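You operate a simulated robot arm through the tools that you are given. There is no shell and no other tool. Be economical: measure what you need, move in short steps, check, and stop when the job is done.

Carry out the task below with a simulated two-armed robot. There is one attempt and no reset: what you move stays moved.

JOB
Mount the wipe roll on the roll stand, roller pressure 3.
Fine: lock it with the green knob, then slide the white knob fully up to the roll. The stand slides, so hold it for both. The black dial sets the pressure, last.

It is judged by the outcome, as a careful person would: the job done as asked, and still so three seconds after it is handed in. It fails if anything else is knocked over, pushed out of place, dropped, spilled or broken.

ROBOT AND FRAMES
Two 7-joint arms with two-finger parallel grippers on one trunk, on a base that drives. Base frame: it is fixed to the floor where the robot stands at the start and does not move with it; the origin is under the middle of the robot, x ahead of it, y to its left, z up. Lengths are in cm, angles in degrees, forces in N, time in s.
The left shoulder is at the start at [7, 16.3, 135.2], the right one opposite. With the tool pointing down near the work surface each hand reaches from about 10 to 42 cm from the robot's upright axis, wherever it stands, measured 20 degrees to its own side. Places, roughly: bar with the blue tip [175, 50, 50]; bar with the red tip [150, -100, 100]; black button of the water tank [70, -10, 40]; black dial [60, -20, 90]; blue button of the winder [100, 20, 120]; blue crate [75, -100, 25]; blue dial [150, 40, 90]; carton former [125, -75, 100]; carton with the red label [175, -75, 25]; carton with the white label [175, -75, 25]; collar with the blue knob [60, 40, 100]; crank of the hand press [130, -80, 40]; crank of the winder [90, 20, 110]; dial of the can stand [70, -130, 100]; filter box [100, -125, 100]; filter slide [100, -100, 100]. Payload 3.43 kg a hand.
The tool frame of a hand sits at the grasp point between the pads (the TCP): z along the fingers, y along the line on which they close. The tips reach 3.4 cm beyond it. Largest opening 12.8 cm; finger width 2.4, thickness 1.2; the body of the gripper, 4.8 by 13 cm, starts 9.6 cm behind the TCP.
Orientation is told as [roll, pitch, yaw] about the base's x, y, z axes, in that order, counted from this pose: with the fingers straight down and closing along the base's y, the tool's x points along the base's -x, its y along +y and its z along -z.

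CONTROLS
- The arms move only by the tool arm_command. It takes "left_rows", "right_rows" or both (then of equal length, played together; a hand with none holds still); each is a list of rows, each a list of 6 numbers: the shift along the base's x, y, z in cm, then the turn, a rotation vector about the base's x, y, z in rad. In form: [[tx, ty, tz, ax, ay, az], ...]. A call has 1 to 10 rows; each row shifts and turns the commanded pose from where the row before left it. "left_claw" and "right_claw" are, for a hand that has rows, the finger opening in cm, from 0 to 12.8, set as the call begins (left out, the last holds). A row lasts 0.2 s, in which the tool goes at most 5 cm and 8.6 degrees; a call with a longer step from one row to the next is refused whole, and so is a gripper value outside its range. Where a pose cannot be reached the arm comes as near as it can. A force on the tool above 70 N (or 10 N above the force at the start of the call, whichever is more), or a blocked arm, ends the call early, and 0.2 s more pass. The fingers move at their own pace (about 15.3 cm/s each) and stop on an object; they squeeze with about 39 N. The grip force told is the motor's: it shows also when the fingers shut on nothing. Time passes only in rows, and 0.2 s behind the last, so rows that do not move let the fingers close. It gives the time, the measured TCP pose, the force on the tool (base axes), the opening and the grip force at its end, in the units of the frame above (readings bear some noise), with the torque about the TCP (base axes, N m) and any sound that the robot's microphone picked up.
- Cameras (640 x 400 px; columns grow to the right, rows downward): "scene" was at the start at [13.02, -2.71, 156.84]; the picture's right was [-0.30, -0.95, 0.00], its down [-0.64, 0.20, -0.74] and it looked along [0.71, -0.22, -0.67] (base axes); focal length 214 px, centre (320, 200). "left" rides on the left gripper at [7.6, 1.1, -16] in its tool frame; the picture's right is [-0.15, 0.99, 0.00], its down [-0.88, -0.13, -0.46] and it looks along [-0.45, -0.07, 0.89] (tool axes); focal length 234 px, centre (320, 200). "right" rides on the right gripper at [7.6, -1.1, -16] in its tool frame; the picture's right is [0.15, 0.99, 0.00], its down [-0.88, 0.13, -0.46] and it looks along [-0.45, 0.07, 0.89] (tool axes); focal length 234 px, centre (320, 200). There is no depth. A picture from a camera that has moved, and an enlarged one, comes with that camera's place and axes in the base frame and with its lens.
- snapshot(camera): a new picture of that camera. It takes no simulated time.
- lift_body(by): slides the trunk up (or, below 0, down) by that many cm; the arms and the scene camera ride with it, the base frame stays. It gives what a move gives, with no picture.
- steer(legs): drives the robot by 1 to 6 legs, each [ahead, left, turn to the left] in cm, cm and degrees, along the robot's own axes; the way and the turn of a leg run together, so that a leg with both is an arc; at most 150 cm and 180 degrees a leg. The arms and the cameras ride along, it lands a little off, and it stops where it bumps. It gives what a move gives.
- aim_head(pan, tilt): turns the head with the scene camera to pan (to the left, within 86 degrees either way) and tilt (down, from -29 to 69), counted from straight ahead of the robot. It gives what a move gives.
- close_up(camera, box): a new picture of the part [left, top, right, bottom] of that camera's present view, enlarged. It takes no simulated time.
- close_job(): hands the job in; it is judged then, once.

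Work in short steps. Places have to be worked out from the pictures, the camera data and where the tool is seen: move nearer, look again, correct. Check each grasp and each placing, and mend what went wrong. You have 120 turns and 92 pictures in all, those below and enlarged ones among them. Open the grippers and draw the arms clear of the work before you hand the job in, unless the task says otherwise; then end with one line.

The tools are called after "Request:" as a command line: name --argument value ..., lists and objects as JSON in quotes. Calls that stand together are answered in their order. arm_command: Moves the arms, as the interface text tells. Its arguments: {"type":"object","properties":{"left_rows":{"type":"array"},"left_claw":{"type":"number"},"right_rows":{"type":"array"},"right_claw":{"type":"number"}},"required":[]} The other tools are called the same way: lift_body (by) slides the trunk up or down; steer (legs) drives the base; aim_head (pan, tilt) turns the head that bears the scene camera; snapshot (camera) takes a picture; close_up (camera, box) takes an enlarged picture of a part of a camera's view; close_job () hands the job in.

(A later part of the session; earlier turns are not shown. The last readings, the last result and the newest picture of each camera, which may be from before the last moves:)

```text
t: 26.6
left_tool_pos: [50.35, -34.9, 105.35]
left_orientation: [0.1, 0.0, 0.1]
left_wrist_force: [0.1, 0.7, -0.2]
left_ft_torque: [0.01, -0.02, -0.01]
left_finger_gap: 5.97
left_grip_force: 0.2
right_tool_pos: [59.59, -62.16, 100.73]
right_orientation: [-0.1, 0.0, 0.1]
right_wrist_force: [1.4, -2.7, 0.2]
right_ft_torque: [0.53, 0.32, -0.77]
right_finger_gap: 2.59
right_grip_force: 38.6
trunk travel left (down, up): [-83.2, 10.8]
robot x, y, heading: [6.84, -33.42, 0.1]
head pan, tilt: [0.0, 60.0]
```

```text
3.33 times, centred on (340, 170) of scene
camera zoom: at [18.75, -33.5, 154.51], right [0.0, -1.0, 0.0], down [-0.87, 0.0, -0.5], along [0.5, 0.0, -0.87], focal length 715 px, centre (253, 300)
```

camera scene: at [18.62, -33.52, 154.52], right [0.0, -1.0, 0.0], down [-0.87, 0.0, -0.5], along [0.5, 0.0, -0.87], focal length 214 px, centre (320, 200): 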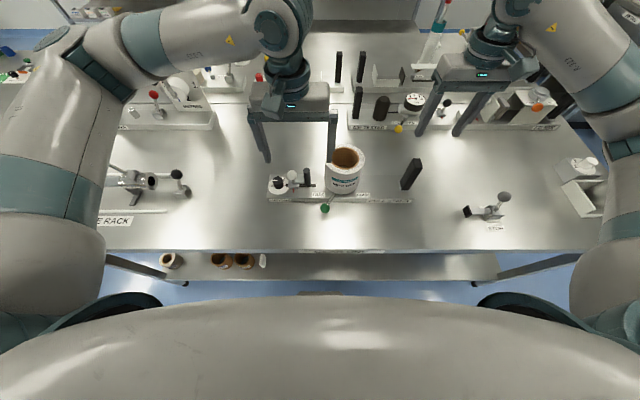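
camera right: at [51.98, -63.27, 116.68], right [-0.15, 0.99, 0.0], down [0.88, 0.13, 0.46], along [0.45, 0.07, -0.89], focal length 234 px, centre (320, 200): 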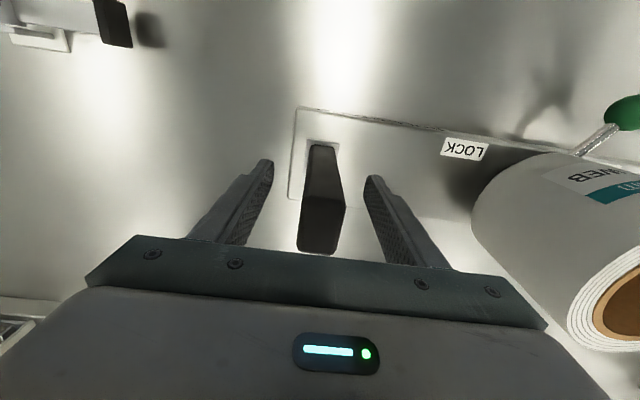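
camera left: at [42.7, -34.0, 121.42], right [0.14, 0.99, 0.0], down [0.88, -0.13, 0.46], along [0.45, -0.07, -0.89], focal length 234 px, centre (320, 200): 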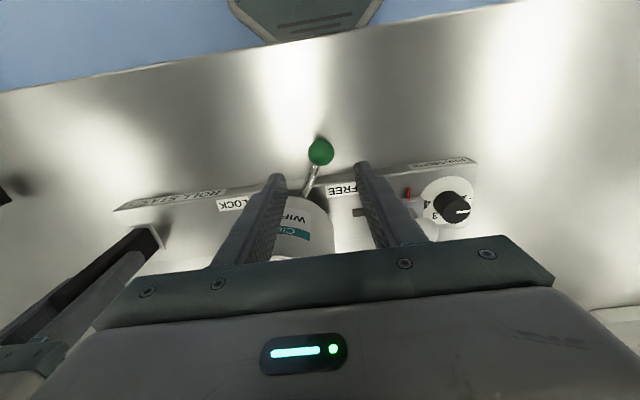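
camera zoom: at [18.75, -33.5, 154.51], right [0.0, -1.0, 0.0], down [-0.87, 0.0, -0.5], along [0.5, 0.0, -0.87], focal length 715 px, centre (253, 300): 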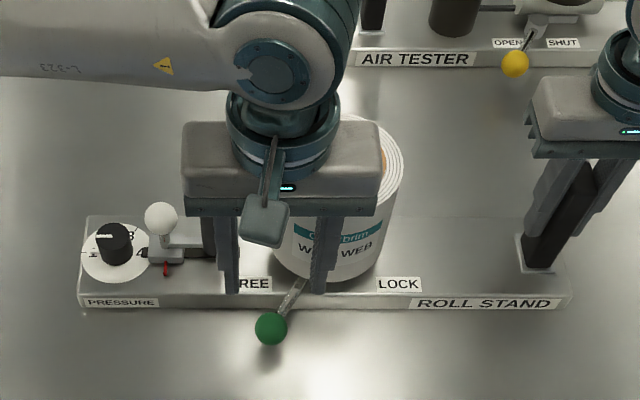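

The knob is at (49.9,-35.1). Descending to straddle it, then closing.

Request:
arm_command --left_rows '[[-0.3, -0.2, -3, 0, 0, 0], [0, 0, -3, 0, 0, 0], [0, 0, -2.8, 0, 0, 0], [0, 0, 0, 0, 0, 0]]'

Request:
snapshot --camera "left"

```text
t: 27.6
left_tool_pos: [49.93, -35.3, 96.69]
left_orientation: [0.0, 0.0, 0.1]
left_wrist_force: [0.3, -0.1, -0.4]
left_ft_torque: [-0.04, -0.01, -0.03]
left_finger_gap: 6.0
left_grip_force: 0.0
right_tool_pos: [59.66, -62.17, 100.82]
right_orientation: [0.0, 0.1, 0.0]
right_wrist_force: [2.3, -3.1, 1.9]
right_ft_torque: [0.43, 0.31, -1.01]
right_finger_gap: 2.58
right_grip_force: 38.8
trunk travel left (down, up): [-83.2, 10.8]
robot x, y, heading: [6.72, -33.34, -0.1]
head pan, tilt: [0.0, 60.0]
```

```text
54 pictures are left
camera left: at [42.31, -34.21, 112.74], right [0.14, 0.99, 0.0], down [0.88, -0.13, 0.46], along [0.45, -0.07, -0.89], focal length 234 px, centre (320, 200)
```

left: 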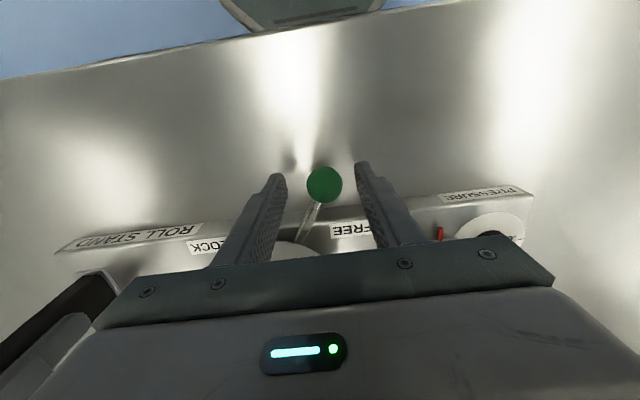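

The knob is between the fingers, so I'll close on it.

Request:
arm_command --left_rows '[[0, 0.15, -0.5, 0, 0, 0], [0, 0, 0, 0, 0, 0], [0, 0, 0, 0, 0, 0]]' --left_claw 1.5

```text
t: 28.4
left_tool_pos: [50.03, -35.22, 96.32]
left_orientation: [-0.1, -0.3, 0.1]
left_wrist_force: [-4.9, 6.4, 32.3]
left_ft_torque: [0.14, -0.12, 0.06]
left_finger_gap: 3.12
left_grip_force: 39.1
right_tool_pos: [59.52, -62.14, 100.8]
right_orientation: [0.0, 0.0, -0.1]
right_wrist_force: [4.9, -5.9, -4.9]
right_ft_torque: [0.32, -1.92, -1.14]
right_finger_gap: 2.6
right_grip_force: 38.8
trunk travel left (down, up): [-83.2, 10.8]
robot x, y, heading: [7.17, -33.67, 0.1]
head pan, tilt: [0.0, 60.0]
```

Knob gripped (3.1 cm), but there's an upward force of 32 N. I'll ease up slightly and look at the readings.

Request:
arm_command --left_rows '[[0, 0, 0.3, 0, 0, 0], [0, 0, 0, 0, 0, 0]]'

Request:
close_up --camera "scene" --box '[280, 150, 390, 230]'

```text
t: 29.0
left_tool_pos: [49.85, -35.1, 96.32]
left_orientation: [0.0, 0.1, 0.2]
left_wrist_force: [0.2, -2.1, -0.6]
left_ft_torque: [-0.08, -0.55, 0.01]
left_finger_gap: 3.07
left_grip_force: 38.8
right_tool_pos: [59.52, -62.08, 100.87]
right_orientation: [0.1, 0.0, 0.2]
right_wrist_force: [-0.7, -2.3, 6.7]
right_ft_torque: [-0.13, 1.74, -0.64]
right_finger_gap: 2.61
right_grip_force: 38.9
trunk travel left (down, up): [-83.2, 10.8]
robot x, y, heading: [6.83, -33.23, -0.0]
head pan, tilt: [0.0, 60.0]
```

```text
5.00 times, centred on (335, 190) of scene
camera zoom: at [18.73, -33.49, 154.48], right [0.0, -1.0, 0.0], down [-0.87, 0.0, -0.5], along [0.5, 0.0, -0.87], focal length 1072 px, centre (245, 250)
```

zoom: 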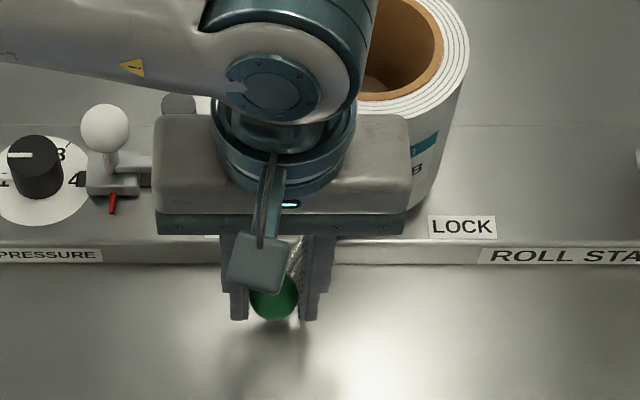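

Relieved. I'll swing the knob along its arc about the spindle toward LOCK, first half.

Request:
arm_command --left_rows '[[-0.33, -0.73, 0, 0, 0, 0], [-0.32, -0.73, 0, 0, 0, 0], [-0.25, -0.92, 0, 0, 0, 0], [-0.24, -0.92, 0, 0, 0, 0], [-0.1, -0.94, 0, 0, 0, 0], [-0.07, -0.95, 0, 0, 0, 0], [0, 0, 0, 0, 0, 0]]'

Request:
close_up --camera "scene" --box '[260, 110, 436, 220]'

```text
t: 30.6
left_tool_pos: [48.55, -40.38, 96.43]
left_orientation: [-0.1, -0.1, 0.1]
left_wrist_force: [-4.4, 7.8, 0.5]
left_ft_torque: [0.26, 0.27, 0.48]
left_finger_gap: 3.06
left_grip_force: 39.0
right_tool_pos: [59.75, -62.2, 100.8]
right_orientation: [0.0, -0.1, 0.0]
right_wrist_force: [7.0, -13.1, 2.8]
right_ft_torque: [0.48, -0.08, -0.77]
right_finger_gap: 2.58
right_grip_force: 39.2
trunk travel left (down, up): [-83.2, 10.8]
robot x, y, heading: [7.12, -32.92, 0.1]
head pan, tilt: [0.0, 60.0]
```

```text
3.64 times, centred on (348, 165) of scene
camera zoom: at [18.74, -33.55, 154.52], right [0.0, -1.0, 0.0], down [-0.87, 0.0, -0.5], along [0.5, 0.0, -0.87], focal length 780 px, centre (218, 327)
```

zoom: 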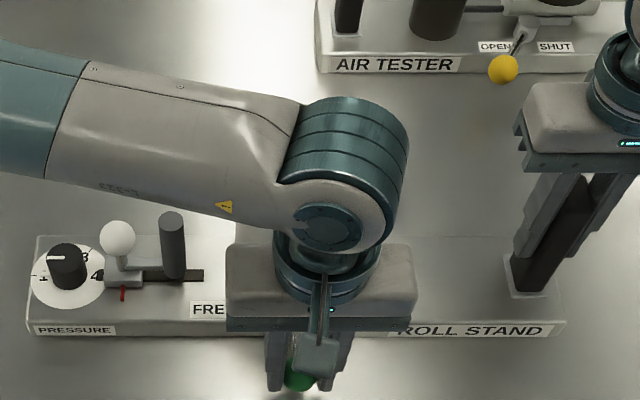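

The lever moves smoothly and the stand stays in place. Continuing to LOCK.

Request:
arm_command --left_rows '[[0.07, -0.95, 0, 0, 0, 0], [0.1, -0.94, 0, 0, 0, 0], [0.24, -0.92, 0, 0, 0, 0], [0.25, -0.92, 0, 0, 0, 0], [0.32, -0.73, 0, 0, 0, 0], [0, 0, 0, 0, 0, 0]]'

Request:
snapshot --camera "left"

```text
t: 32.0
left_tool_pos: [49.71, -44.79, 96.42]
left_orientation: [-0.1, -0.1, 0.1]
left_wrist_force: [-2.7, 8.3, 10.4]
left_ft_torque: [0.26, 0.34, 0.5]
left_finger_gap: 3.13
left_grip_force: 38.7
right_tool_pos: [59.62, -62.2, 100.86]
right_orientation: [0.0, -0.1, 0.0]
right_wrist_force: [7.8, -15.1, 1.8]
right_ft_torque: [0.18, -1.06, -0.91]
right_finger_gap: 2.6
right_grip_force: 39.1
trunk travel left (down, up): [-83.2, 10.8]
robot x, y, heading: [6.99, -33.07, 0.1]
head pan, tilt: [0.0, 60.0]
```

```text
51 pictures are left
camera left: at [41.98, -43.72, 112.43], right [0.14, 0.99, 0.0], down [0.88, -0.13, 0.46], along [0.45, -0.07, -0.89], focal length 234 px, centre (320, 200)
```

left: 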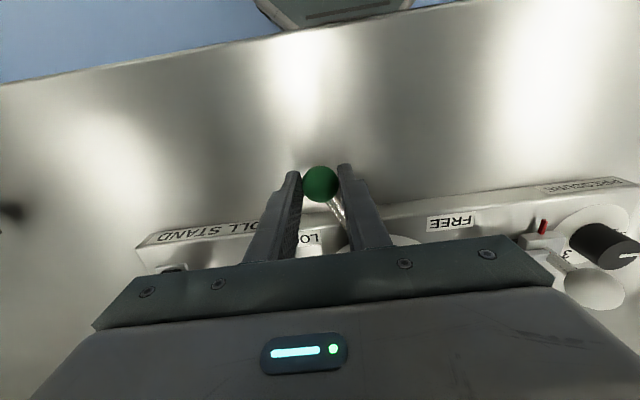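

No stop felt yet (force ~8 N steady). I'll continue in small steps until it resists.

Request:
arm_command --left_rows '[[0.25, -0.5, 0, 0, 0, 0], [0.25, -0.5, 0, 0, 0, 0], [0.25, -0.45, 0, 0, 0, 0], [0, 0, 0, 0, 0, 0]]'

```text
t: 33.0
left_tool_pos: [50.1, -45.74, 96.34]
left_orientation: [0.3, 0.1, 0.2]
left_wrist_force: [-20.8, 35.2, 18.5]
left_ft_torque: [0.85, -0.2, 0.29]
left_finger_gap: 3.1
left_grip_force: 39.1
right_tool_pos: [59.61, -62.15, 100.76]
right_orientation: [-0.1, -0.1, -0.1]
right_wrist_force: [19.4, -29.4, -0.7]
right_ft_torque: [3.03, -1.17, 0.08]
right_finger_gap: 2.61
right_grip_force: 39.0
trunk travel left (down, up): [-83.2, 10.8]
robot x, y, heading: [6.75, -33.39, -0.1]
head pan, tilt: [0.0, 60.0]
```

The stop is reached at the symmetric -30° position (35 N). I'll open and lift off.

Request:
arm_command --left_rows '[[-0.1, 0.2, 0, 0, 0, 0], [0, 0, 0, 0, 0, 0]]'

Request:
arm_command --left_rows '[[0, 0, 0, 0, 0, 0], [0, 0, 0, 0, 0, 0], [0, 0, 3, 0, 0, 0], [0, 0, 4, 0, 0, 0], [0, 0, 4, 0, 0, 0], [-1, 4, 3, 0, 0, 0], [0, 4, 3, 0, 0, 0], [0, 4, 3, 0, 0, 0], [0, 0, 0, 0, 0, 0]]' --left_claw 6

Request:
snapshot --camera "left"

Request:
close_up --camera "scene" --box '[260, 110, 436, 220]'

```text
t: 33.6
left_tool_pos: [50.32, -45.74, 96.26]
left_orientation: [0.2, -0.1, 0.0]
left_wrist_force: [-12.6, 28.1, 0.6]
left_ft_torque: [0.65, 0.76, 0.11]
left_finger_gap: 3.07
left_grip_force: 38.9
right_tool_pos: [59.58, -62.32, 100.78]
right_orientation: [-0.1, -0.1, 0.1]
right_wrist_force: [13.5, -27.0, 2.0]
right_ft_torque: [2.25, -0.79, -0.2]
right_finger_gap: 2.6
right_grip_force: 39.2
trunk travel left (down, up): [-83.2, 10.8]
robot x, y, heading: [6.89, -33.24, 0.2]
head pan, tilt: [0.0, 60.0]
```

```text
refused: row 6 steps farther than a row can; nothing moved
```

```text
50 pictures are left
camera left: at [42.62, -44.83, 112.35], right [0.14, 0.99, 0.0], down [0.88, -0.13, 0.45], along [0.45, -0.06, -0.89], focal length 234 px, centre (320, 200)
```

left: 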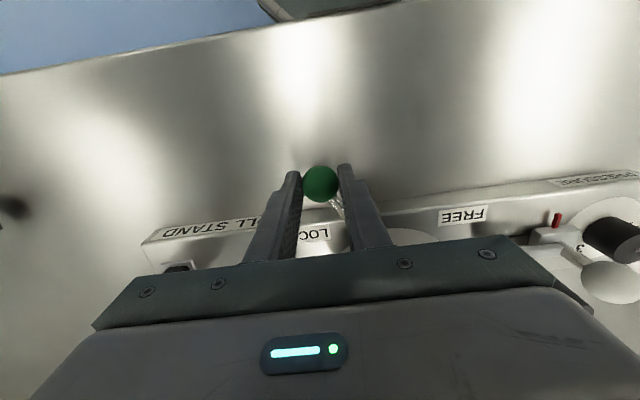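

```text
3.64 times, centred on (348, 165) of scene
camera zoom: at [18.72, -33.51, 154.5], right [0.0, -1.0, 0.0], down [-0.87, 0.0, -0.5], along [0.5, 0.0, -0.87], focal length 780 px, centre (218, 327)
```

zoom: 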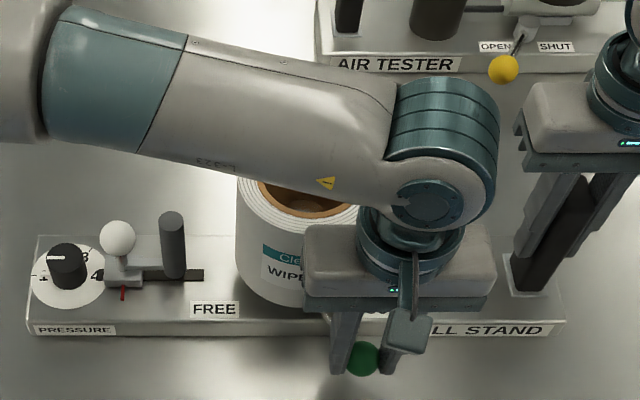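

One row was too long; I'll redo the release and retreat with shorter steps.

Request:
arm_command --left_rows '[[0, 0, 0, 0, 0, 0], [0, 0, 0, 0, 0, 0], [0, 0, 3, 0, 0, 0], [0, 0, 4, 0, 0, 0], [0, 0, 4, 0, 0, 0], [-1, 3, 3, 0, 0, 0], [0, 4, 2, 0, 0, 0], [0, 4, 2, 0, 0, 0], [0, 4, 0, 0, 0, 0], [0, 0, 0, 0, 0, 0]]' --left_claw 6

Request:
snapshot --camera "left"

Request:
close_up --camera "scene" --box '[260, 110, 436, 220]'

```text
t: 35.8
left_tool_pos: [49.18, -30.91, 114.61]
left_orientation: [0.0, -0.1, 0.1]
left_wrist_force: [-0.3, -0.1, -0.1]
left_ft_torque: [0.0, 0.0, 0.0]
left_finger_gap: 5.99
left_grip_force: 0.1
right_tool_pos: [59.55, -61.99, 100.78]
right_orientation: [-0.1, 0.0, 0.0]
right_wrist_force: [-1.1, 2.2, -0.6]
right_ft_torque: [0.59, 0.57, -0.28]
right_finger_gap: 2.59
right_grip_force: 39.2
trunk travel left (down, up): [-83.2, 10.8]
robot x, y, heading: [7.31, -33.38, 0.1]
head pan, tilt: [0.0, 60.0]
```

```text
48 pictures are left
camera left: at [41.52, -29.86, 130.6], right [0.14, 0.99, 0.0], down [0.88, -0.13, 0.46], along [0.45, -0.07, -0.89], focal length 234 px, centre (320, 200)
```

left: 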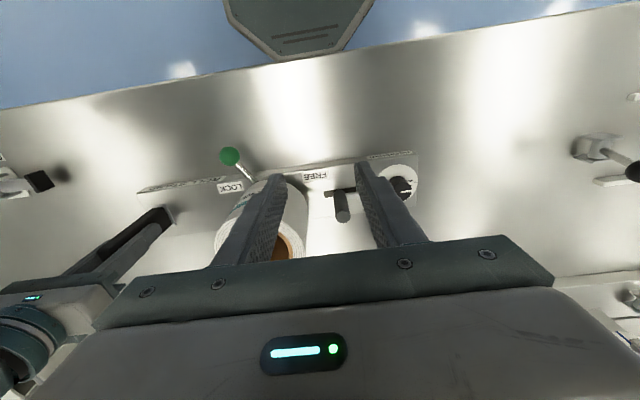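

```text
3.64 times, centred on (348, 165) of scene
camera zoom: at [18.71, -33.42, 154.51], right [0.0, -1.0, 0.0], down [-0.87, 0.0, -0.5], along [0.5, 0.0, -0.87], focal length 780 px, centre (218, 327)
```

zoom: 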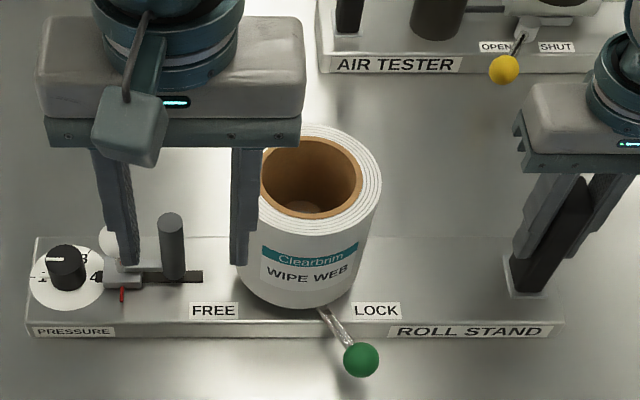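

The green knob is at LOCK and the stand hasn't moved. Next is the white knob at about (59,-24.5,100.4): I'll close the left fingers and approach on its +y side to push it toward the roll.

Request:
arm_command --left_rows '[[2, 3.5, 0, 0, 0, 0], [3.6, 3.4, 0, 0, 0, 0], [4.2, 2.6, 0, 0, 0, 0], [0, 0.6, -3, 0, 0, 0], [0, 0, -3.5, 0, 0, 0], [0, 0, 0, 0, 0, 0]]' --left_claw 0

Request:
snapshot --camera "left"

Request:
close_up --camera "scene" --box '[250, 120, 378, 200]'

```text
t: 37.2
left_tool_pos: [58.8, -20.68, 108.08]
left_orientation: [0.0, 0.0, 0.1]
left_wrist_force: [-0.1, -1.1, -0.7]
left_ft_torque: [0.02, 0.03, 0.01]
left_finger_gap: 0.0
left_grip_force: 33.1
right_tool_pos: [59.66, -62.01, 100.74]
right_orientation: [0.1, 0.0, 0.2]
right_wrist_force: [-0.8, -2.5, 1.6]
right_ft_torque: [0.72, 0.66, 0.23]
right_finger_gap: 2.59
right_grip_force: 38.9
trunk travel left (down, up): [-83.2, 10.8]
robot x, y, heading: [6.7, -33.15, 0.1]
head pan, tilt: [0.0, 60.0]
```

```text
46 pictures are left
camera left: at [51.19, -19.62, 123.96], right [0.14, 0.99, 0.0], down [0.88, -0.13, 0.46], along [0.45, -0.07, -0.89], focal length 234 px, centre (320, 200)
```

left: 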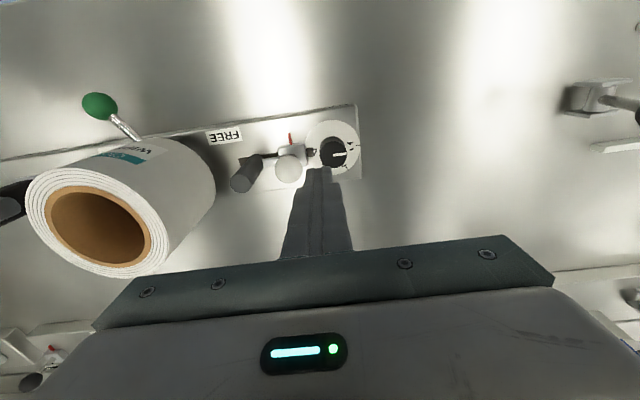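

```text
5.00 times, centred on (314, 160) of scene
camera zoom: at [18.69, -33.49, 154.51], right [0.0, -1.0, 0.0], down [-0.87, 0.0, -0.5], along [0.5, 0.0, -0.87], focal length 1072 px, centre (350, 400)
```

zoom: 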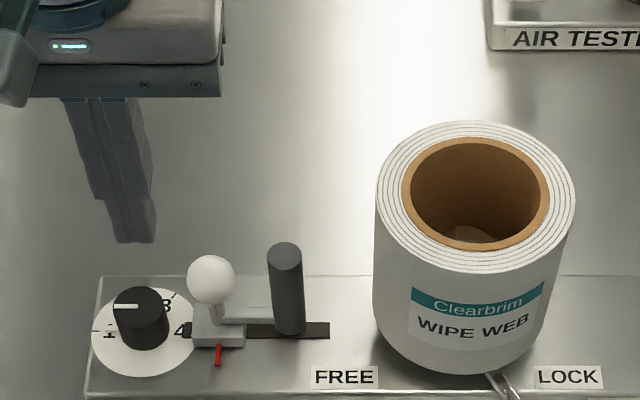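

Knob at (59.2,-24.4,99.6). I'll lower the closed fingertips beside it (tips z≈98, above the dial).

Request:
arm_command --left_rows '[[0.3, 0.3, -2.5, 0, 0, 0], [0, 0, -2.2, 0, 0, 0], [0, 0, -2, 0, 0, 0], [0, 0, 0, 0, 0, 0]]'

Request:
close_up --camera "left" --box '[200, 100, 392, 220]'

Request:
close_up --camera "scene" --box '[250, 120, 378, 200]'

```text
t: 38.2
left_tool_pos: [59.21, -20.64, 101.16]
left_orientation: [0.0, -0.1, 0.1]
left_wrist_force: [0.4, 0.1, -0.5]
left_ft_torque: [-0.03, 0.0, 0.01]
left_finger_gap: 0.0
left_grip_force: 32.8
right_tool_pos: [59.55, -62.14, 100.78]
right_orientation: [0.0, -0.1, 0.1]
right_wrist_force: [-0.6, -2.7, 0.8]
right_ft_torque: [0.56, 0.65, 0.19]
right_finger_gap: 2.6
right_grip_force: 39.2
trunk travel left (down, up): [-83.2, 10.8]
robot x, y, heading: [7.05, -33.24, -0.2]
head pan, tilt: [0.0, 60.0]
```

```text
3.33 times, centred on (296, 160) of left
camera zoom: at [51.51, -19.47, 117.24], right [0.14, 0.99, 0.0], down [0.88, -0.13, 0.46], along [0.45, -0.07, -0.89], focal length 781 px, centre (400, 333)
```

zoom: 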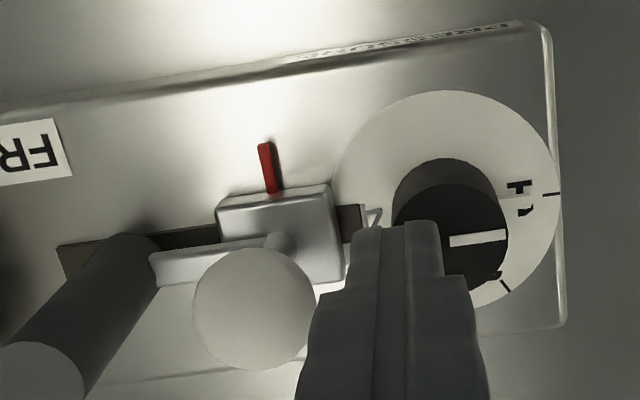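

```text
5.00 times, centred on (314, 160) of scene
camera zoom: at [18.7, -33.49, 154.51], right [0.0, -1.0, 0.0], down [-0.87, 0.0, -0.5], along [0.5, 0.0, -0.87], focal length 1072 px, centre (350, 400)
```

zoom: 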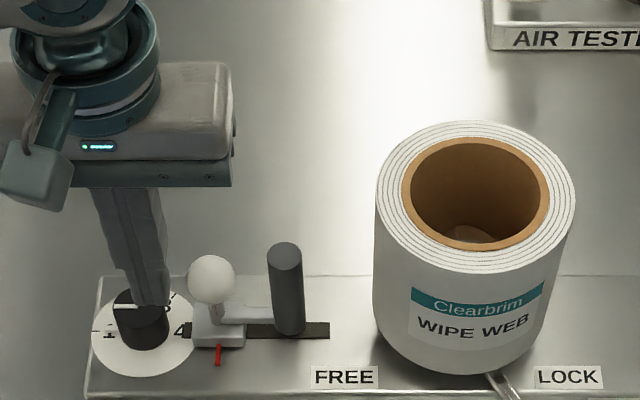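

Fingertips clear the dial and sit beside the knob. Pushing toward the roll in small steps.

Request:
arm_command --left_rows '[[0, -0.6, 0, 0, 0, 0], [0, -0.6, 0, 0, 0, 0], [0, -0.5, 0, 0, 0, 0], [0, -0.5, 0, 0, 0, 0], [0, -0.5, 0, 0, 0, 0], [0, 0, 0, 0, 0, 0]]'

Request:
close_up --camera "scene" --box '[250, 120, 378, 200]'

```text
t: 39.6
left_tool_pos: [59.2, -23.3, 101.27]
left_orientation: [-0.1, -0.1, 0.2]
left_wrist_force: [-1.7, 6.3, -3.8]
left_ft_torque: [0.17, 0.09, 0.02]
left_finger_gap: 0.02
left_grip_force: 33.3
right_tool_pos: [59.59, -62.2, 100.71]
right_orientation: [0.0, -0.1, 0.0]
right_wrist_force: [-0.9, -7.7, 1.3]
right_ft_torque: [1.21, 0.66, 0.08]
right_finger_gap: 2.6
right_grip_force: 38.7
trunk travel left (down, up): [-83.2, 10.8]
robot x, y, heading: [7.05, -33.42, 0.3]
head pan, tilt: [0.0, 60.0]
```

```text
5.00 times, centred on (314, 160) of scene
camera zoom: at [18.71, -33.47, 154.51], right [0.0, -1.0, 0.0], down [-0.87, 0.0, -0.5], along [0.5, 0.0, -0.87], focal length 1072 px, centre (350, 400)
```

zoom: 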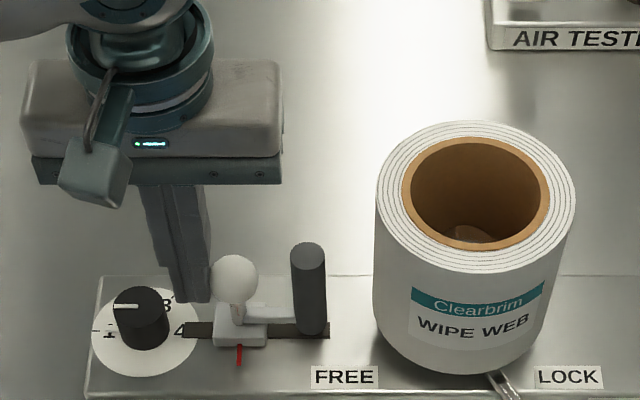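

It slides at about 6 N and the stand holds. Continuing.

Request:
arm_command --left_rows '[[0, -0.5, 0, 0, 0, 0], [0, -0.5, 0, 0, 0, 0], [0, -0.5, 0, 0, 0, 0], [0, -0.4, 0, 0, 0, 0], [0, 0, 0, 0, 0, 0]]'

Request:
close_up --camera "scene" --box '[250, 120, 378, 200]'

```text
t: 40.8
left_tool_pos: [59.27, -25.07, 101.34]
left_orientation: [0.0, -0.1, 0.1]
left_wrist_force: [2.1, 5.0, 4.3]
left_ft_torque: [0.05, -0.08, 0.02]
left_finger_gap: 0.0
left_grip_force: 32.5
right_tool_pos: [59.57, -62.2, 100.72]
right_orientation: [0.1, 0.0, 0.1]
right_wrist_force: [-0.5, -7.2, -0.4]
right_ft_torque: [0.52, 0.64, -0.07]
right_finger_gap: 2.58
right_grip_force: 39.1
trunk travel left (down, up): [-83.2, 10.8]
robot x, y, heading: [7.15, -33.65, 0.2]
head pan, tilt: [0.0, 60.0]
```

```text
5.00 times, centred on (314, 160) of scene
camera zoom: at [18.72, -33.48, 154.51], right [0.0, -1.0, 0.0], down [-0.87, 0.0, -0.5], along [0.5, 0.0, -0.87], focal length 1072 px, centre (350, 400)
```

zoom: 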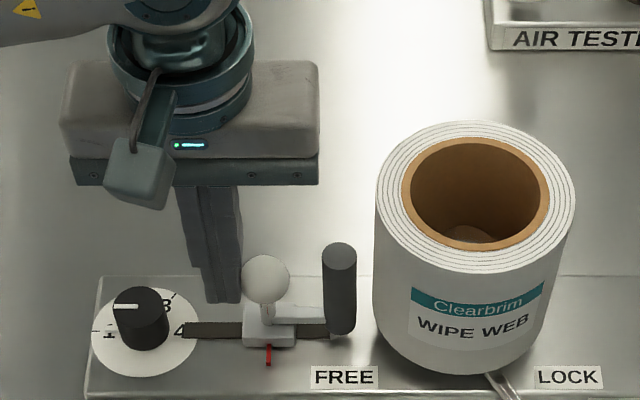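

About 1.3 cm left. Continuing gently until the force rises.

Request:
arm_command --left_rows '[[0, -0.4, 0, 0, 0, 0], [0, -0.4, 0, 0, 0, 0], [0, -0.3, 0, 0, 0, 0], [0, 0, 0, 0, 0, 0]]'

Request:
arm_command --left_rows '[[0, -0.3, 0, 0, 0, 0], [0, -0.2, 0, 0, 0, 0], [0, 0, 0, 0, 0, 0]]'

Request:
close_up --camera "scene" --box '[250, 120, 378, 200]'

```text
t: 41.8
left_tool_pos: [59.27, -26.06, 101.14]
left_orientation: [0.1, -0.1, 0.2]
left_wrist_force: [-2.9, 16.7, 0.3]
left_ft_torque: [0.39, 0.05, 0.02]
left_finger_gap: 0.01
left_grip_force: 33.6
right_tool_pos: [59.51, -62.15, 100.74]
right_orientation: [0.0, 0.1, 0.0]
right_wrist_force: [0.0, -14.5, 0.2]
right_ft_torque: [2.47, 0.8, 0.25]
right_finger_gap: 2.56
right_grip_force: 39.3
trunk travel left (down, up): [-83.2, 10.8]
robot x, y, heading: [6.71, -33.28, 0.0]
head pan, tilt: [0.0, 60.0]
```

```text
t: 42.6
left_tool_pos: [59.37, -26.42, 101.27]
left_orientation: [0.5, 0.1, 0.3]
left_wrist_force: [0.2, 43.8, 0.8]
left_ft_torque: [0.96, -0.02, 0.19]
left_finger_gap: 0.0
left_grip_force: 33.5
right_tool_pos: [59.6, -62.39, 100.85]
right_orientation: [-0.3, 0.1, -0.1]
right_wrist_force: [-1.8, -40.7, 0.9]
right_ft_torque: [3.34, 0.74, 0.34]
right_finger_gap: 2.61
right_grip_force: 38.7
trunk travel left (down, up): [-83.2, 10.8]
robot x, y, heading: [6.97, -33.3, 0.3]
head pan, tilt: [0.0, 60.0]
```

```text
5.00 times, centred on (314, 160) of scene
camera zoom: at [18.7, -33.44, 154.51], right [0.0, -1.0, 0.0], down [-0.87, 0.0, -0.5], along [0.5, 0.0, -0.87], focal length 1072 px, centre (350, 400)
```

zoom: 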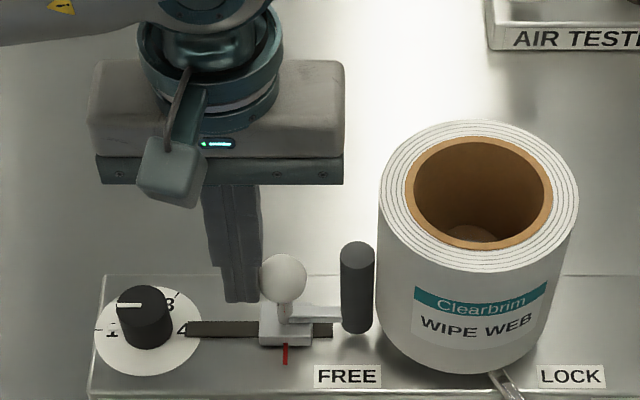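

The roller is at its end stop against the roll (44 N). I'll back the hand off slowly so the stand's compliance relaxes, then check the gap.

Request:
arm_command --left_rows '[[0, 0.4, 0, 0, 0, 0], [0, 0.6, 0, 0, 0, 0], [0, 1.5, 0, 0, 0, 0], [0, 1.5, 0, 0, 0, 0], [0, 1, 3, 0, 0, 0], [0, 0, 4, 0, 0, 0], [-3, 1, 3, 0, 0, 0], [-3, 1, 3, 0, 0, 0], [0, 0, 0, 0, 0, 0]]'

Request:
close_up --camera "scene" --box '[260, 130, 356, 190]'

Request:
snapshot --camera "left"

```text
t: 44.6
left_tool_pos: [53.29, -19.75, 114.38]
left_orientation: [-0.1, -0.1, 0.0]
left_wrist_force: [0.3, 0.1, 0.0]
left_ft_torque: [0.05, 0.0, -0.01]
left_finger_gap: 0.0
left_grip_force: 32.9
right_tool_pos: [59.53, -62.09, 100.73]
right_orientation: [0.0, 0.0, 0.1]
right_wrist_force: [-1.8, 2.1, -0.7]
right_ft_torque: [0.54, 0.38, 0.3]
right_finger_gap: 2.6
right_grip_force: 39.1
trunk travel left (down, up): [-83.2, 10.8]
robot x, y, heading: [6.82, -33.34, 0.0]
head pan, tilt: [0.0, 60.0]
```

```text
6.67 times, centred on (308, 160) of scene
camera zoom: at [18.74, -33.42, 154.51], right [0.0, -1.0, 0.0], down [-0.87, 0.0, -0.5], along [0.5, 0.0, -0.87], focal length 1430 px, centre (400, 467)
```

zoom: 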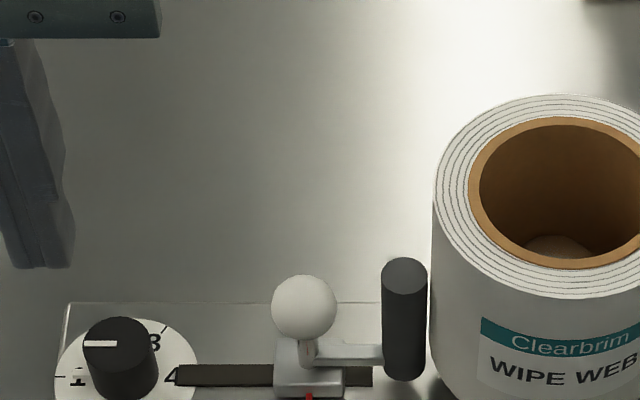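

```text
38 pictures are left
camera left: at [45.6, -18.55, 130.42], right [0.14, 0.99, 0.0], down [0.88, -0.13, 0.46], along [0.45, -0.07, -0.89], focal length 234 px, centre (320, 200)
```

left: 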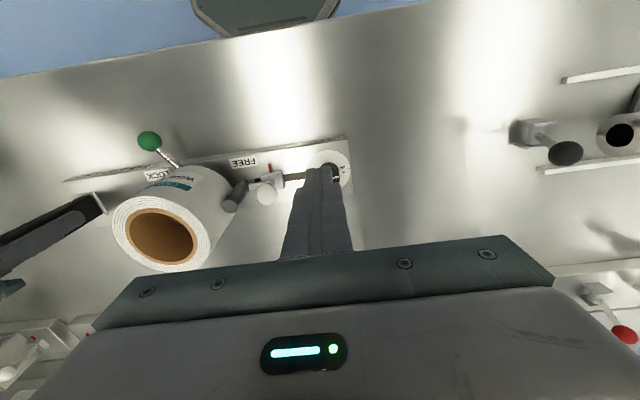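

The roller is fully up to the roll. Next is the dial, so I'll take close views of its scale and pointer.

Request:
arm_command --left_rows '[[-3, 2, 0, 0, 0, 0], [-3, 3, 0, 0, 0, 0], [0, 0, 0, 0, 0, 0]]' --left_claw 6

Request:
close_up --camera "left" --box '[220, 130, 380, 230]'

Request:
close_up --camera "scene" --box '[260, 165, 300, 199]'

```text
t: 45.4
left_tool_pos: [47.39, -14.84, 114.18]
left_orientation: [-0.1, 0.0, 0.2]
left_wrist_force: [0.3, 0.4, -0.8]
left_ft_torque: [0.0, 0.03, 0.01]
left_finger_gap: 6.0
left_grip_force: 0.0
right_tool_pos: [59.53, -62.2, 100.81]
right_orientation: [-0.1, 0.0, 0.1]
right_wrist_force: [-1.8, -0.2, 0.6]
right_ft_torque: [0.85, 0.51, 0.49]
right_finger_gap: 2.6
right_grip_force: 38.3
trunk travel left (down, up): [-83.2, 10.8]
robot x, y, heading: [7.16, -33.39, 0.0]
head pan, tilt: [0.0, 60.0]
```

```text
4.00 times, centred on (300, 180) of left
camera zoom: at [39.76, -13.72, 130.27], right [0.14, 0.99, 0.0], down [0.88, -0.13, 0.46], along [0.45, -0.07, -0.89], focal length 937 px, centre (400, 280)
```

zoom: 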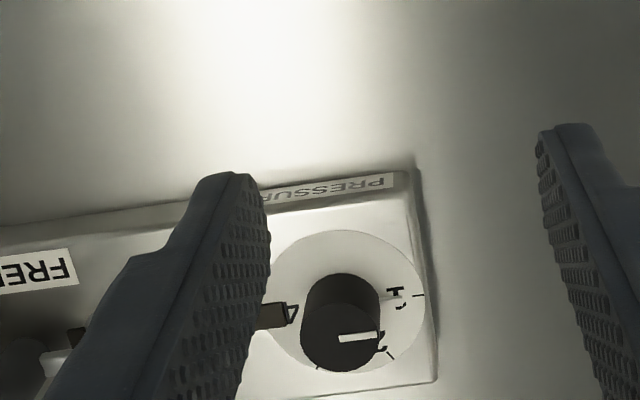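

```text
11.76 times, centred on (280, 182) of scene
camera zoom: at [18.77, -33.49, 154.51], right [0.0, -1.0, 0.0], down [-0.87, 0.0, -0.5], along [0.5, 0.0, -0.87], focal length 2523 px, centre (791, 412)
```

zoom: 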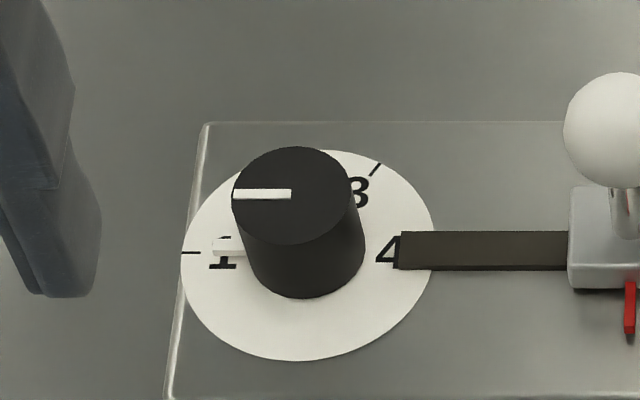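

The pointer is at 1 (toward +y). The ticks put 3 at 120° clockwise seen from above. Dial axis is about (59.1,-19.4), top z≈96.5. I'll move above it and pre-rotate the wrist +60° so the turn is centred in its range.

Request:
arm_command --left_rows '[[4, -1.5, 0, 0, 0, 0.149], [4, -1.5, 0, 0, 0, 0.149], [3.7, -1.6, 0, 0, 0, 0.149], [0, 0, -2, 0, 0, 0.149], [0, 0, -2, 0, 0, 0.149], [0, 0, -2, 0, 0, 0.149], [0, 0, -2, 0, 0, 0.149], [0, 0, 0, 0, 0, 0]]' --left_claw 6

Request:
snapshot --camera "left"

Request:
snapshot --camera "scene"

```text
t: 47.2
left_tool_pos: [58.8, -19.32, 106.23]
left_orientation: [0.1, -0.1, 60.0]
left_wrist_force: [0.0, 0.3, 0.3]
left_ft_torque: [-0.03, -0.01, 0.01]
left_finger_gap: 6.0
left_grip_force: 0.1
right_tool_pos: [59.65, -62.22, 100.71]
right_orientation: [0.0, 0.0, 0.1]
right_wrist_force: [-0.1, -1.6, 0.6]
right_ft_torque: [0.57, 0.63, 0.35]
right_finger_gap: 2.58
right_grip_force: 38.5
trunk travel left (down, up): [-83.2, 10.8]
robot x, y, heading: [6.89, -33.32, 0.3]
head pan, tilt: [0.0, 60.0]
```

```text
35 pictures are left
camera left: at [53.94, -25.38, 122.3], right [-0.78, 0.62, 0.0], down [0.55, 0.7, 0.46], along [0.28, 0.36, -0.89], focal length 234 px, centre (320, 200)
```

left: 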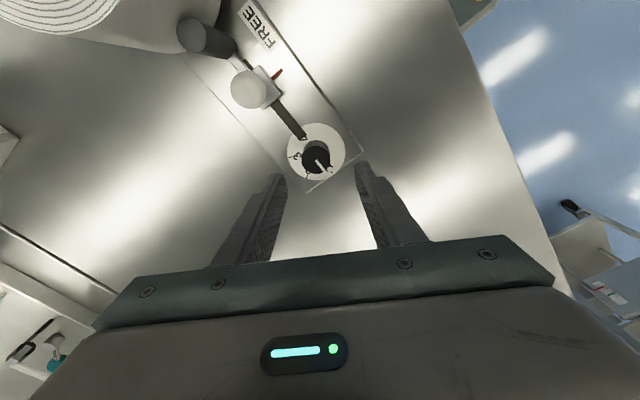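

```text
34 pictures are left
camera scene: at [18.72, -33.48, 154.51], right [0.0, -1.0, 0.0], down [-0.87, 0.0, -0.5], along [0.5, 0.0, -0.87], focal length 214 px, centre (320, 200)
```

scene: 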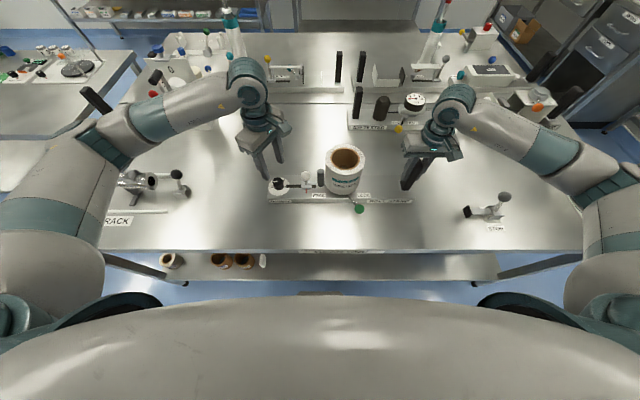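

Request:
close_up --camera "left" --box '[260, 110, 388, 190]'

```text
5.00 times, centred on (324, 150) of left
camera zoom: at [53.94, -25.38, 122.3], right [-0.78, 0.62, 0.0], down [0.55, 0.7, 0.46], along [0.28, 0.36, -0.89], focal length 1171 px, centre (300, 450)
```

zoom: 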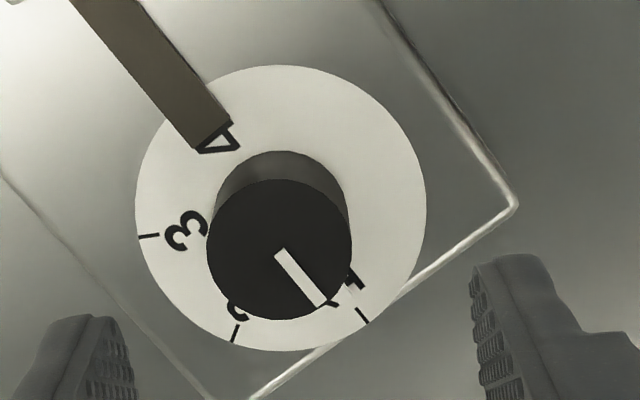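

Dial axis confirmed at (59.1,-19.4), with 3 at exactly 120° clockwise. Descending around it.

Request:
arm_command --left_rows '[[0.3, -0.1, -2.5, 0, 0, 0], [0, 0, -2.5, 0, 0, 0], [0, 0, -2.2, 0, 0, 0], [0, 0, -0.4, 0, 0, 0], [0, 0, 0, 0, 0, 0]]'

Request:
close_up --camera "left" --box '[240, 110, 400, 210]'

Request:
close_up --camera "scene" --box '[240, 140, 320, 210]'

```text
t: 48.4
left_tool_pos: [59.18, -19.37, 98.81]
left_orientation: [0.1, -0.1, 59.9]
left_wrist_force: [-0.2, 0.8, 0.5]
left_ft_torque: [0.02, 0.0, -0.02]
left_finger_gap: 6.01
left_grip_force: 0.2
right_tool_pos: [59.62, -62.07, 100.86]
right_orientation: [-0.1, 0.0, 0.1]
right_wrist_force: [-0.4, -2.1, -0.7]
right_ft_torque: [0.55, 0.54, 0.34]
right_finger_gap: 2.58
right_grip_force: 38.8
trunk travel left (down, up): [-83.2, 10.8]
robot x, y, heading: [6.88, -33.15, -0.0]
head pan, tilt: [0.0, 60.0]
```

```text
4.00 times, centred on (320, 160) of left
camera zoom: at [54.38, -25.46, 114.75], right [-0.78, 0.62, 0.0], down [0.55, 0.7, 0.46], along [0.28, 0.36, -0.89], focal length 937 px, centre (320, 360)
```

zoom: 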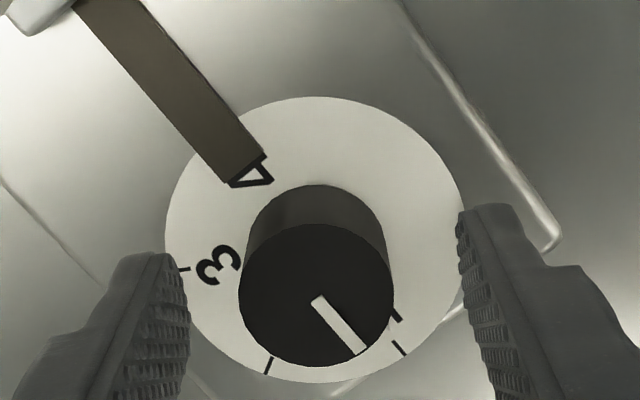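

```text
5.71 times, centred on (280, 175) of scene
camera zoom: at [18.72, -33.48, 154.51], right [0.0, -1.0, 0.0], down [-0.87, 0.0, -0.5], along [0.5, 0.0, -0.87], focal length 1226 px, centre (549, 343)
```

zoom: 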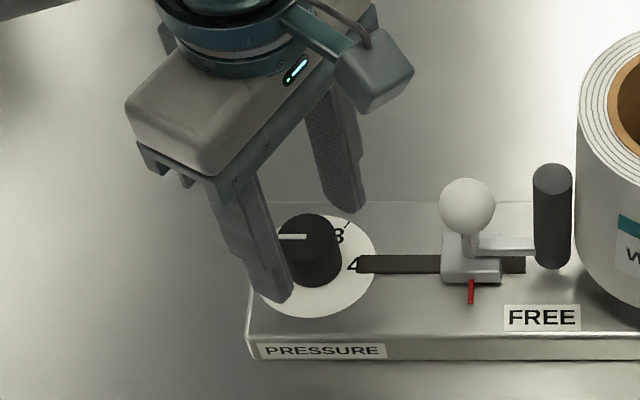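

The dial is centred between the fingers. Lowering 0.4 cm and closing.

Request:
arm_command --left_rows '[[0, 0, -0.2, 0, 0, 0], [0, 0, -0.2, 0, 0, 0], [0, 0, 0, 0, 0, 0]]'

Request:
arm_command --left_rows '[[0, 0, 0, 0, 0, 0], [0, 0, 0, 0, 0, 0], [0, 0, 0, 0, 0, 0]]' --left_claw 2

```text
t: 49.2
left_tool_pos: [59.14, -19.45, 98.39]
left_orientation: [0.1, -0.1, 59.9]
left_wrist_force: [0.4, 0.0, -1.1]
left_ft_torque: [-0.02, 0.02, 0.02]
left_finger_gap: 6.0
left_grip_force: 0.0
right_tool_pos: [59.68, -62.06, 100.78]
right_orientation: [0.0, -0.1, 0.1]
right_wrist_force: [-0.9, -0.3, 0.0]
right_ft_torque: [0.57, 0.38, 0.4]
right_finger_gap: 2.59
right_grip_force: 38.8
trunk travel left (down, up): [-83.2, 10.8]
robot x, y, heading: [7.33, -33.21, 0.2]
head pan, tilt: [0.0, 60.0]
```

```text
t: 50.0
left_tool_pos: [59.26, -19.48, 98.32]
left_orientation: [-0.2, 0.0, 59.8]
left_wrist_force: [2.7, -4.0, 0.3]
left_ft_torque: [-0.09, -0.06, -0.02]
left_finger_gap: 3.35
left_grip_force: 38.8
right_tool_pos: [59.55, -62.08, 100.68]
right_orientation: [0.1, 0.1, 0.2]
right_wrist_force: [-2.8, 0.5, 0.3]
right_ft_torque: [-0.16, -0.2, 1.24]
right_finger_gap: 2.58
right_grip_force: 39.7
trunk travel left (down, up): [-83.2, 10.8]
robot x, y, heading: [7.06, -33.19, -0.1]
head pan, tilt: [0.0, 60.0]
```

Gripped at 3.35 cm. Rotating clockwise, first about 77°.

Request:
arm_command --left_rows '[[0, 0, 0, 0, 0, -0.149], [0, 0, 0, 0, 0, -0.149], [0, 0, 0, 0, 0, -0.149], [0, 0, 0, 0, 0, -0.149], [0, 0, 0, 0, 0, -0.149], [0, 0, 0, 0, 0, -0.149], [0, 0, 0, 0, 0, -0.149], [0, 0, 0, 0, 0, -0.149], [0, 0, 0, 0, 0, -0.149], [0, 0, 0, 0, 0, 0]]'

Request:
close_up --camera "scene" --box '[240, 140, 320, 210]'

Request:
close_up --camera "left" --box '[240, 110, 400, 210]'

```text
t: 52.2
left_tool_pos: [59.3, -19.13, 98.26]
left_orientation: [0.2, 0.0, -16.8]
left_wrist_force: [0.4, 33.7, 14.7]
left_ft_torque: [0.63, -0.97, 0.14]
left_finger_gap: 3.32
left_grip_force: 38.9
right_tool_pos: [59.44, -62.11, 100.85]
right_orientation: [-0.3, -0.1, 0.0]
right_wrist_force: [-0.6, -25.5, 0.4]
right_ft_torque: [2.37, 0.87, -0.01]
right_finger_gap: 2.58
right_grip_force: 38.5
trunk travel left (down, up): [-83.2, 10.8]
robot x, y, heading: [6.99, -33.6, -0.1]
head pan, tilt: [0.0, 60.0]
```

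```text
5.71 times, centred on (280, 175) of scene
camera zoom: at [18.57, -33.41, 154.53], right [0.0, -1.0, 0.0], down [-0.87, 0.0, -0.5], along [0.5, 0.0, -0.87], focal length 1226 px, centre (549, 343)
```

zoom: 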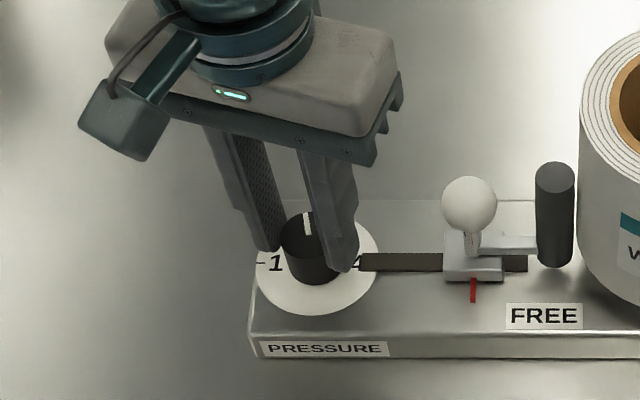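

```text
4.00 times, centred on (320, 160) of left
camera zoom: at [52.21, -15.98, 114.33], right [0.43, 0.9, 0.01], down [0.8, -0.38, 0.46], along [0.41, -0.19, -0.89], focal length 937 px, centre (320, 360)
```

zoom: 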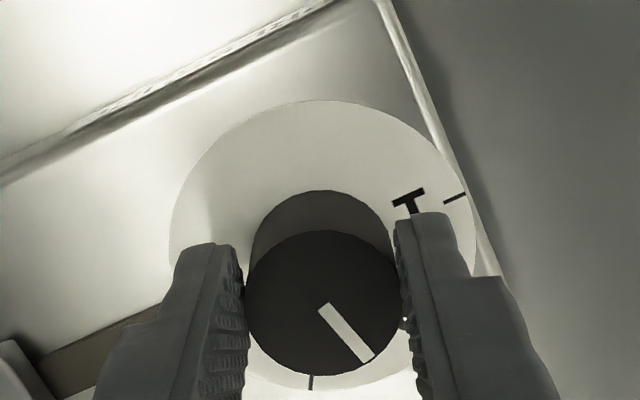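

No slip (the pointer is unchanged relative to the fingers), but there's a 34 N side load from a small centring error. I'll shift +0.3 in y to relieve it and turn the remaining 43°.

Request:
arm_command --left_rows '[[0, 0.3, 0, 0, 0, 0], [0.05, 0, 0, 0, 0, -0.126], [0.05, 0, 0, 0, 0, -0.126], [0, 0, 0, 0, 0, -0.126], [0, 0, 0, 0, 0, -0.126], [0, 0, 0, 0, 0, -0.126], [0, 0, 0, 0, 0, -0.126], [0, 0, 0, 0, 0, 0]]'

Request:
close_up --camera "scene" --box '[240, 140, 320, 210]'

Request:
close_up --camera "left" --box '[240, 110, 400, 210]'

```text
t: 54.0
left_tool_pos: [59.5, -18.88, 98.33]
left_orientation: [0.1, 0.2, -60.3]
left_wrist_force: [11.8, 34.4, 12.1]
left_ft_torque: [0.97, -0.48, 0.12]
left_finger_gap: 3.33
left_grip_force: 39.1
right_tool_pos: [59.52, -62.17, 100.8]
right_orientation: [-0.1, 0.0, 0.0]
right_wrist_force: [-2.3, -34.7, 1.4]
right_ft_torque: [2.16, -0.84, 0.41]
right_finger_gap: 2.61
right_grip_force: 38.7
trunk travel left (down, up): [-83.2, 10.8]
robot x, y, heading: [7.25, -33.49, 0.1]
head pan, tilt: [0.0, 60.0]
```

```text
5.71 times, centred on (280, 175) of scene
camera zoom: at [18.73, -33.54, 154.51], right [0.0, -1.0, 0.0], down [-0.87, 0.0, -0.5], along [0.5, 0.0, -0.87], focal length 1226 px, centre (549, 343)
```

zoom: 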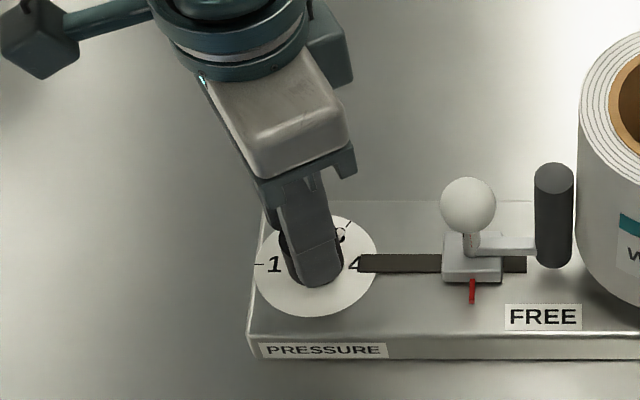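

```text
4.00 times, centred on (320, 160) of left
camera zoom: at [56.59, -11.96, 114.35], right [0.93, 0.36, 0.0], down [0.32, -0.83, 0.45], along [0.17, -0.42, -0.89], focal length 937 px, centre (320, 360)
```

zoom: 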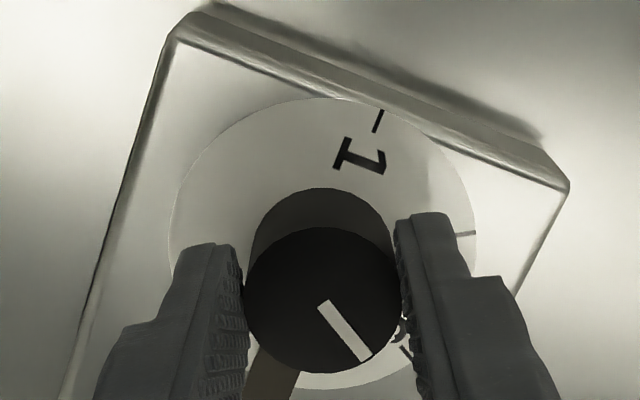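

The pointer lines up with 3 (turned 120.1°). I'll ease the remaining side load before releasing.

Request:
arm_command --left_rows '[[-0.05, 0.25, 0, 0, 0, 0], [0, 0, 0, 0, 0, 0]]'

```text
t: 54.6
left_tool_pos: [59.33, -18.85, 98.22]
left_orientation: [0.0, 0.1, -60.3]
left_wrist_force: [8.5, 21.1, 10.8]
left_ft_torque: [1.21, 0.13, 0.04]
left_finger_gap: 3.31
left_grip_force: 38.9
right_tool_pos: [59.57, -62.11, 100.77]
right_orientation: [-0.1, -0.1, 0.1]
right_wrist_force: [-1.8, -25.0, 2.9]
right_ft_torque: [0.02, -0.63, 1.07]
right_finger_gap: 2.6
right_grip_force: 39.0
trunk travel left (down, up): [-83.2, 10.8]
robot x, y, heading: [6.79, -32.86, 0.0]
head pan, tilt: [0.0, 60.0]
```

Load is dropping with the same correction; I'll ease a bit more, then open.

Request:
arm_command --left_rows '[[-0.05, 0.3, 0, 0, 0, 0], [0, 0, 0.1, 0, 0, 0], [0, 0, 0, 0, 0, 0]]'

Request:
arm_command --left_rows '[[0, 0, 0, 0, 0, 0], [0, 0, 0, 0, 0, 0]]' --left_claw 6

Request:
close_up --camera "left" --box '[240, 110, 400, 210]'

```text
t: 55.4
left_tool_pos: [59.04, -18.66, 98.27]
left_orientation: [-0.2, -0.3, -60.4]
left_wrist_force: [2.2, -3.7, 0.0]
left_ft_torque: [-0.26, -0.12, 0.02]
left_finger_gap: 3.33
left_grip_force: 39.3
right_tool_pos: [59.5, -61.93, 100.77]
right_orientation: [0.0, 0.0, 0.3]
right_wrist_force: [-5.1, 0.3, 1.3]
right_ft_torque: [-2.13, -0.26, 0.58]
right_finger_gap: 2.62
right_grip_force: 39.4
trunk travel left (down, up): [-83.2, 10.8]
robot x, y, heading: [7.6, -33.33, 0.2]
head pan, tilt: [0.0, 60.0]
```

```text
t: 56.0
left_tool_pos: [59.2, -18.52, 98.33]
left_orientation: [-0.1, -0.1, -60.2]
left_wrist_force: [-0.2, -0.7, -0.4]
left_ft_torque: [0.04, 0.01, 0.02]
left_finger_gap: 5.98
left_grip_force: 0.1
right_tool_pos: [59.54, -62.01, 100.63]
right_orientation: [0.0, 0.0, 0.2]
right_wrist_force: [-1.1, 0.1, 0.6]
right_ft_torque: [0.47, 0.01, 0.87]
right_finger_gap: 2.6
right_grip_force: 39.2
trunk travel left (down, up): [-83.2, 10.8]
robot x, y, heading: [7.15, -33.05, 0.1]
head pan, tilt: [0.0, 60.0]
```

```text
4.00 times, centred on (320, 160) of left
camera zoom: at [56.39, -11.38, 114.34], right [0.93, 0.36, 0.0], down [0.32, -0.83, 0.46], along [0.17, -0.43, -0.89], focal length 937 px, centre (320, 360)
```

zoom: 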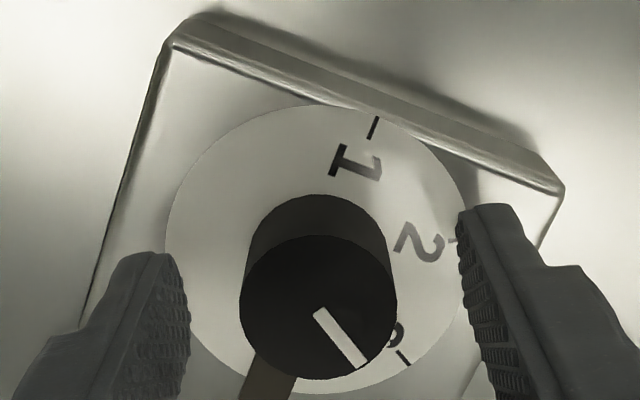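

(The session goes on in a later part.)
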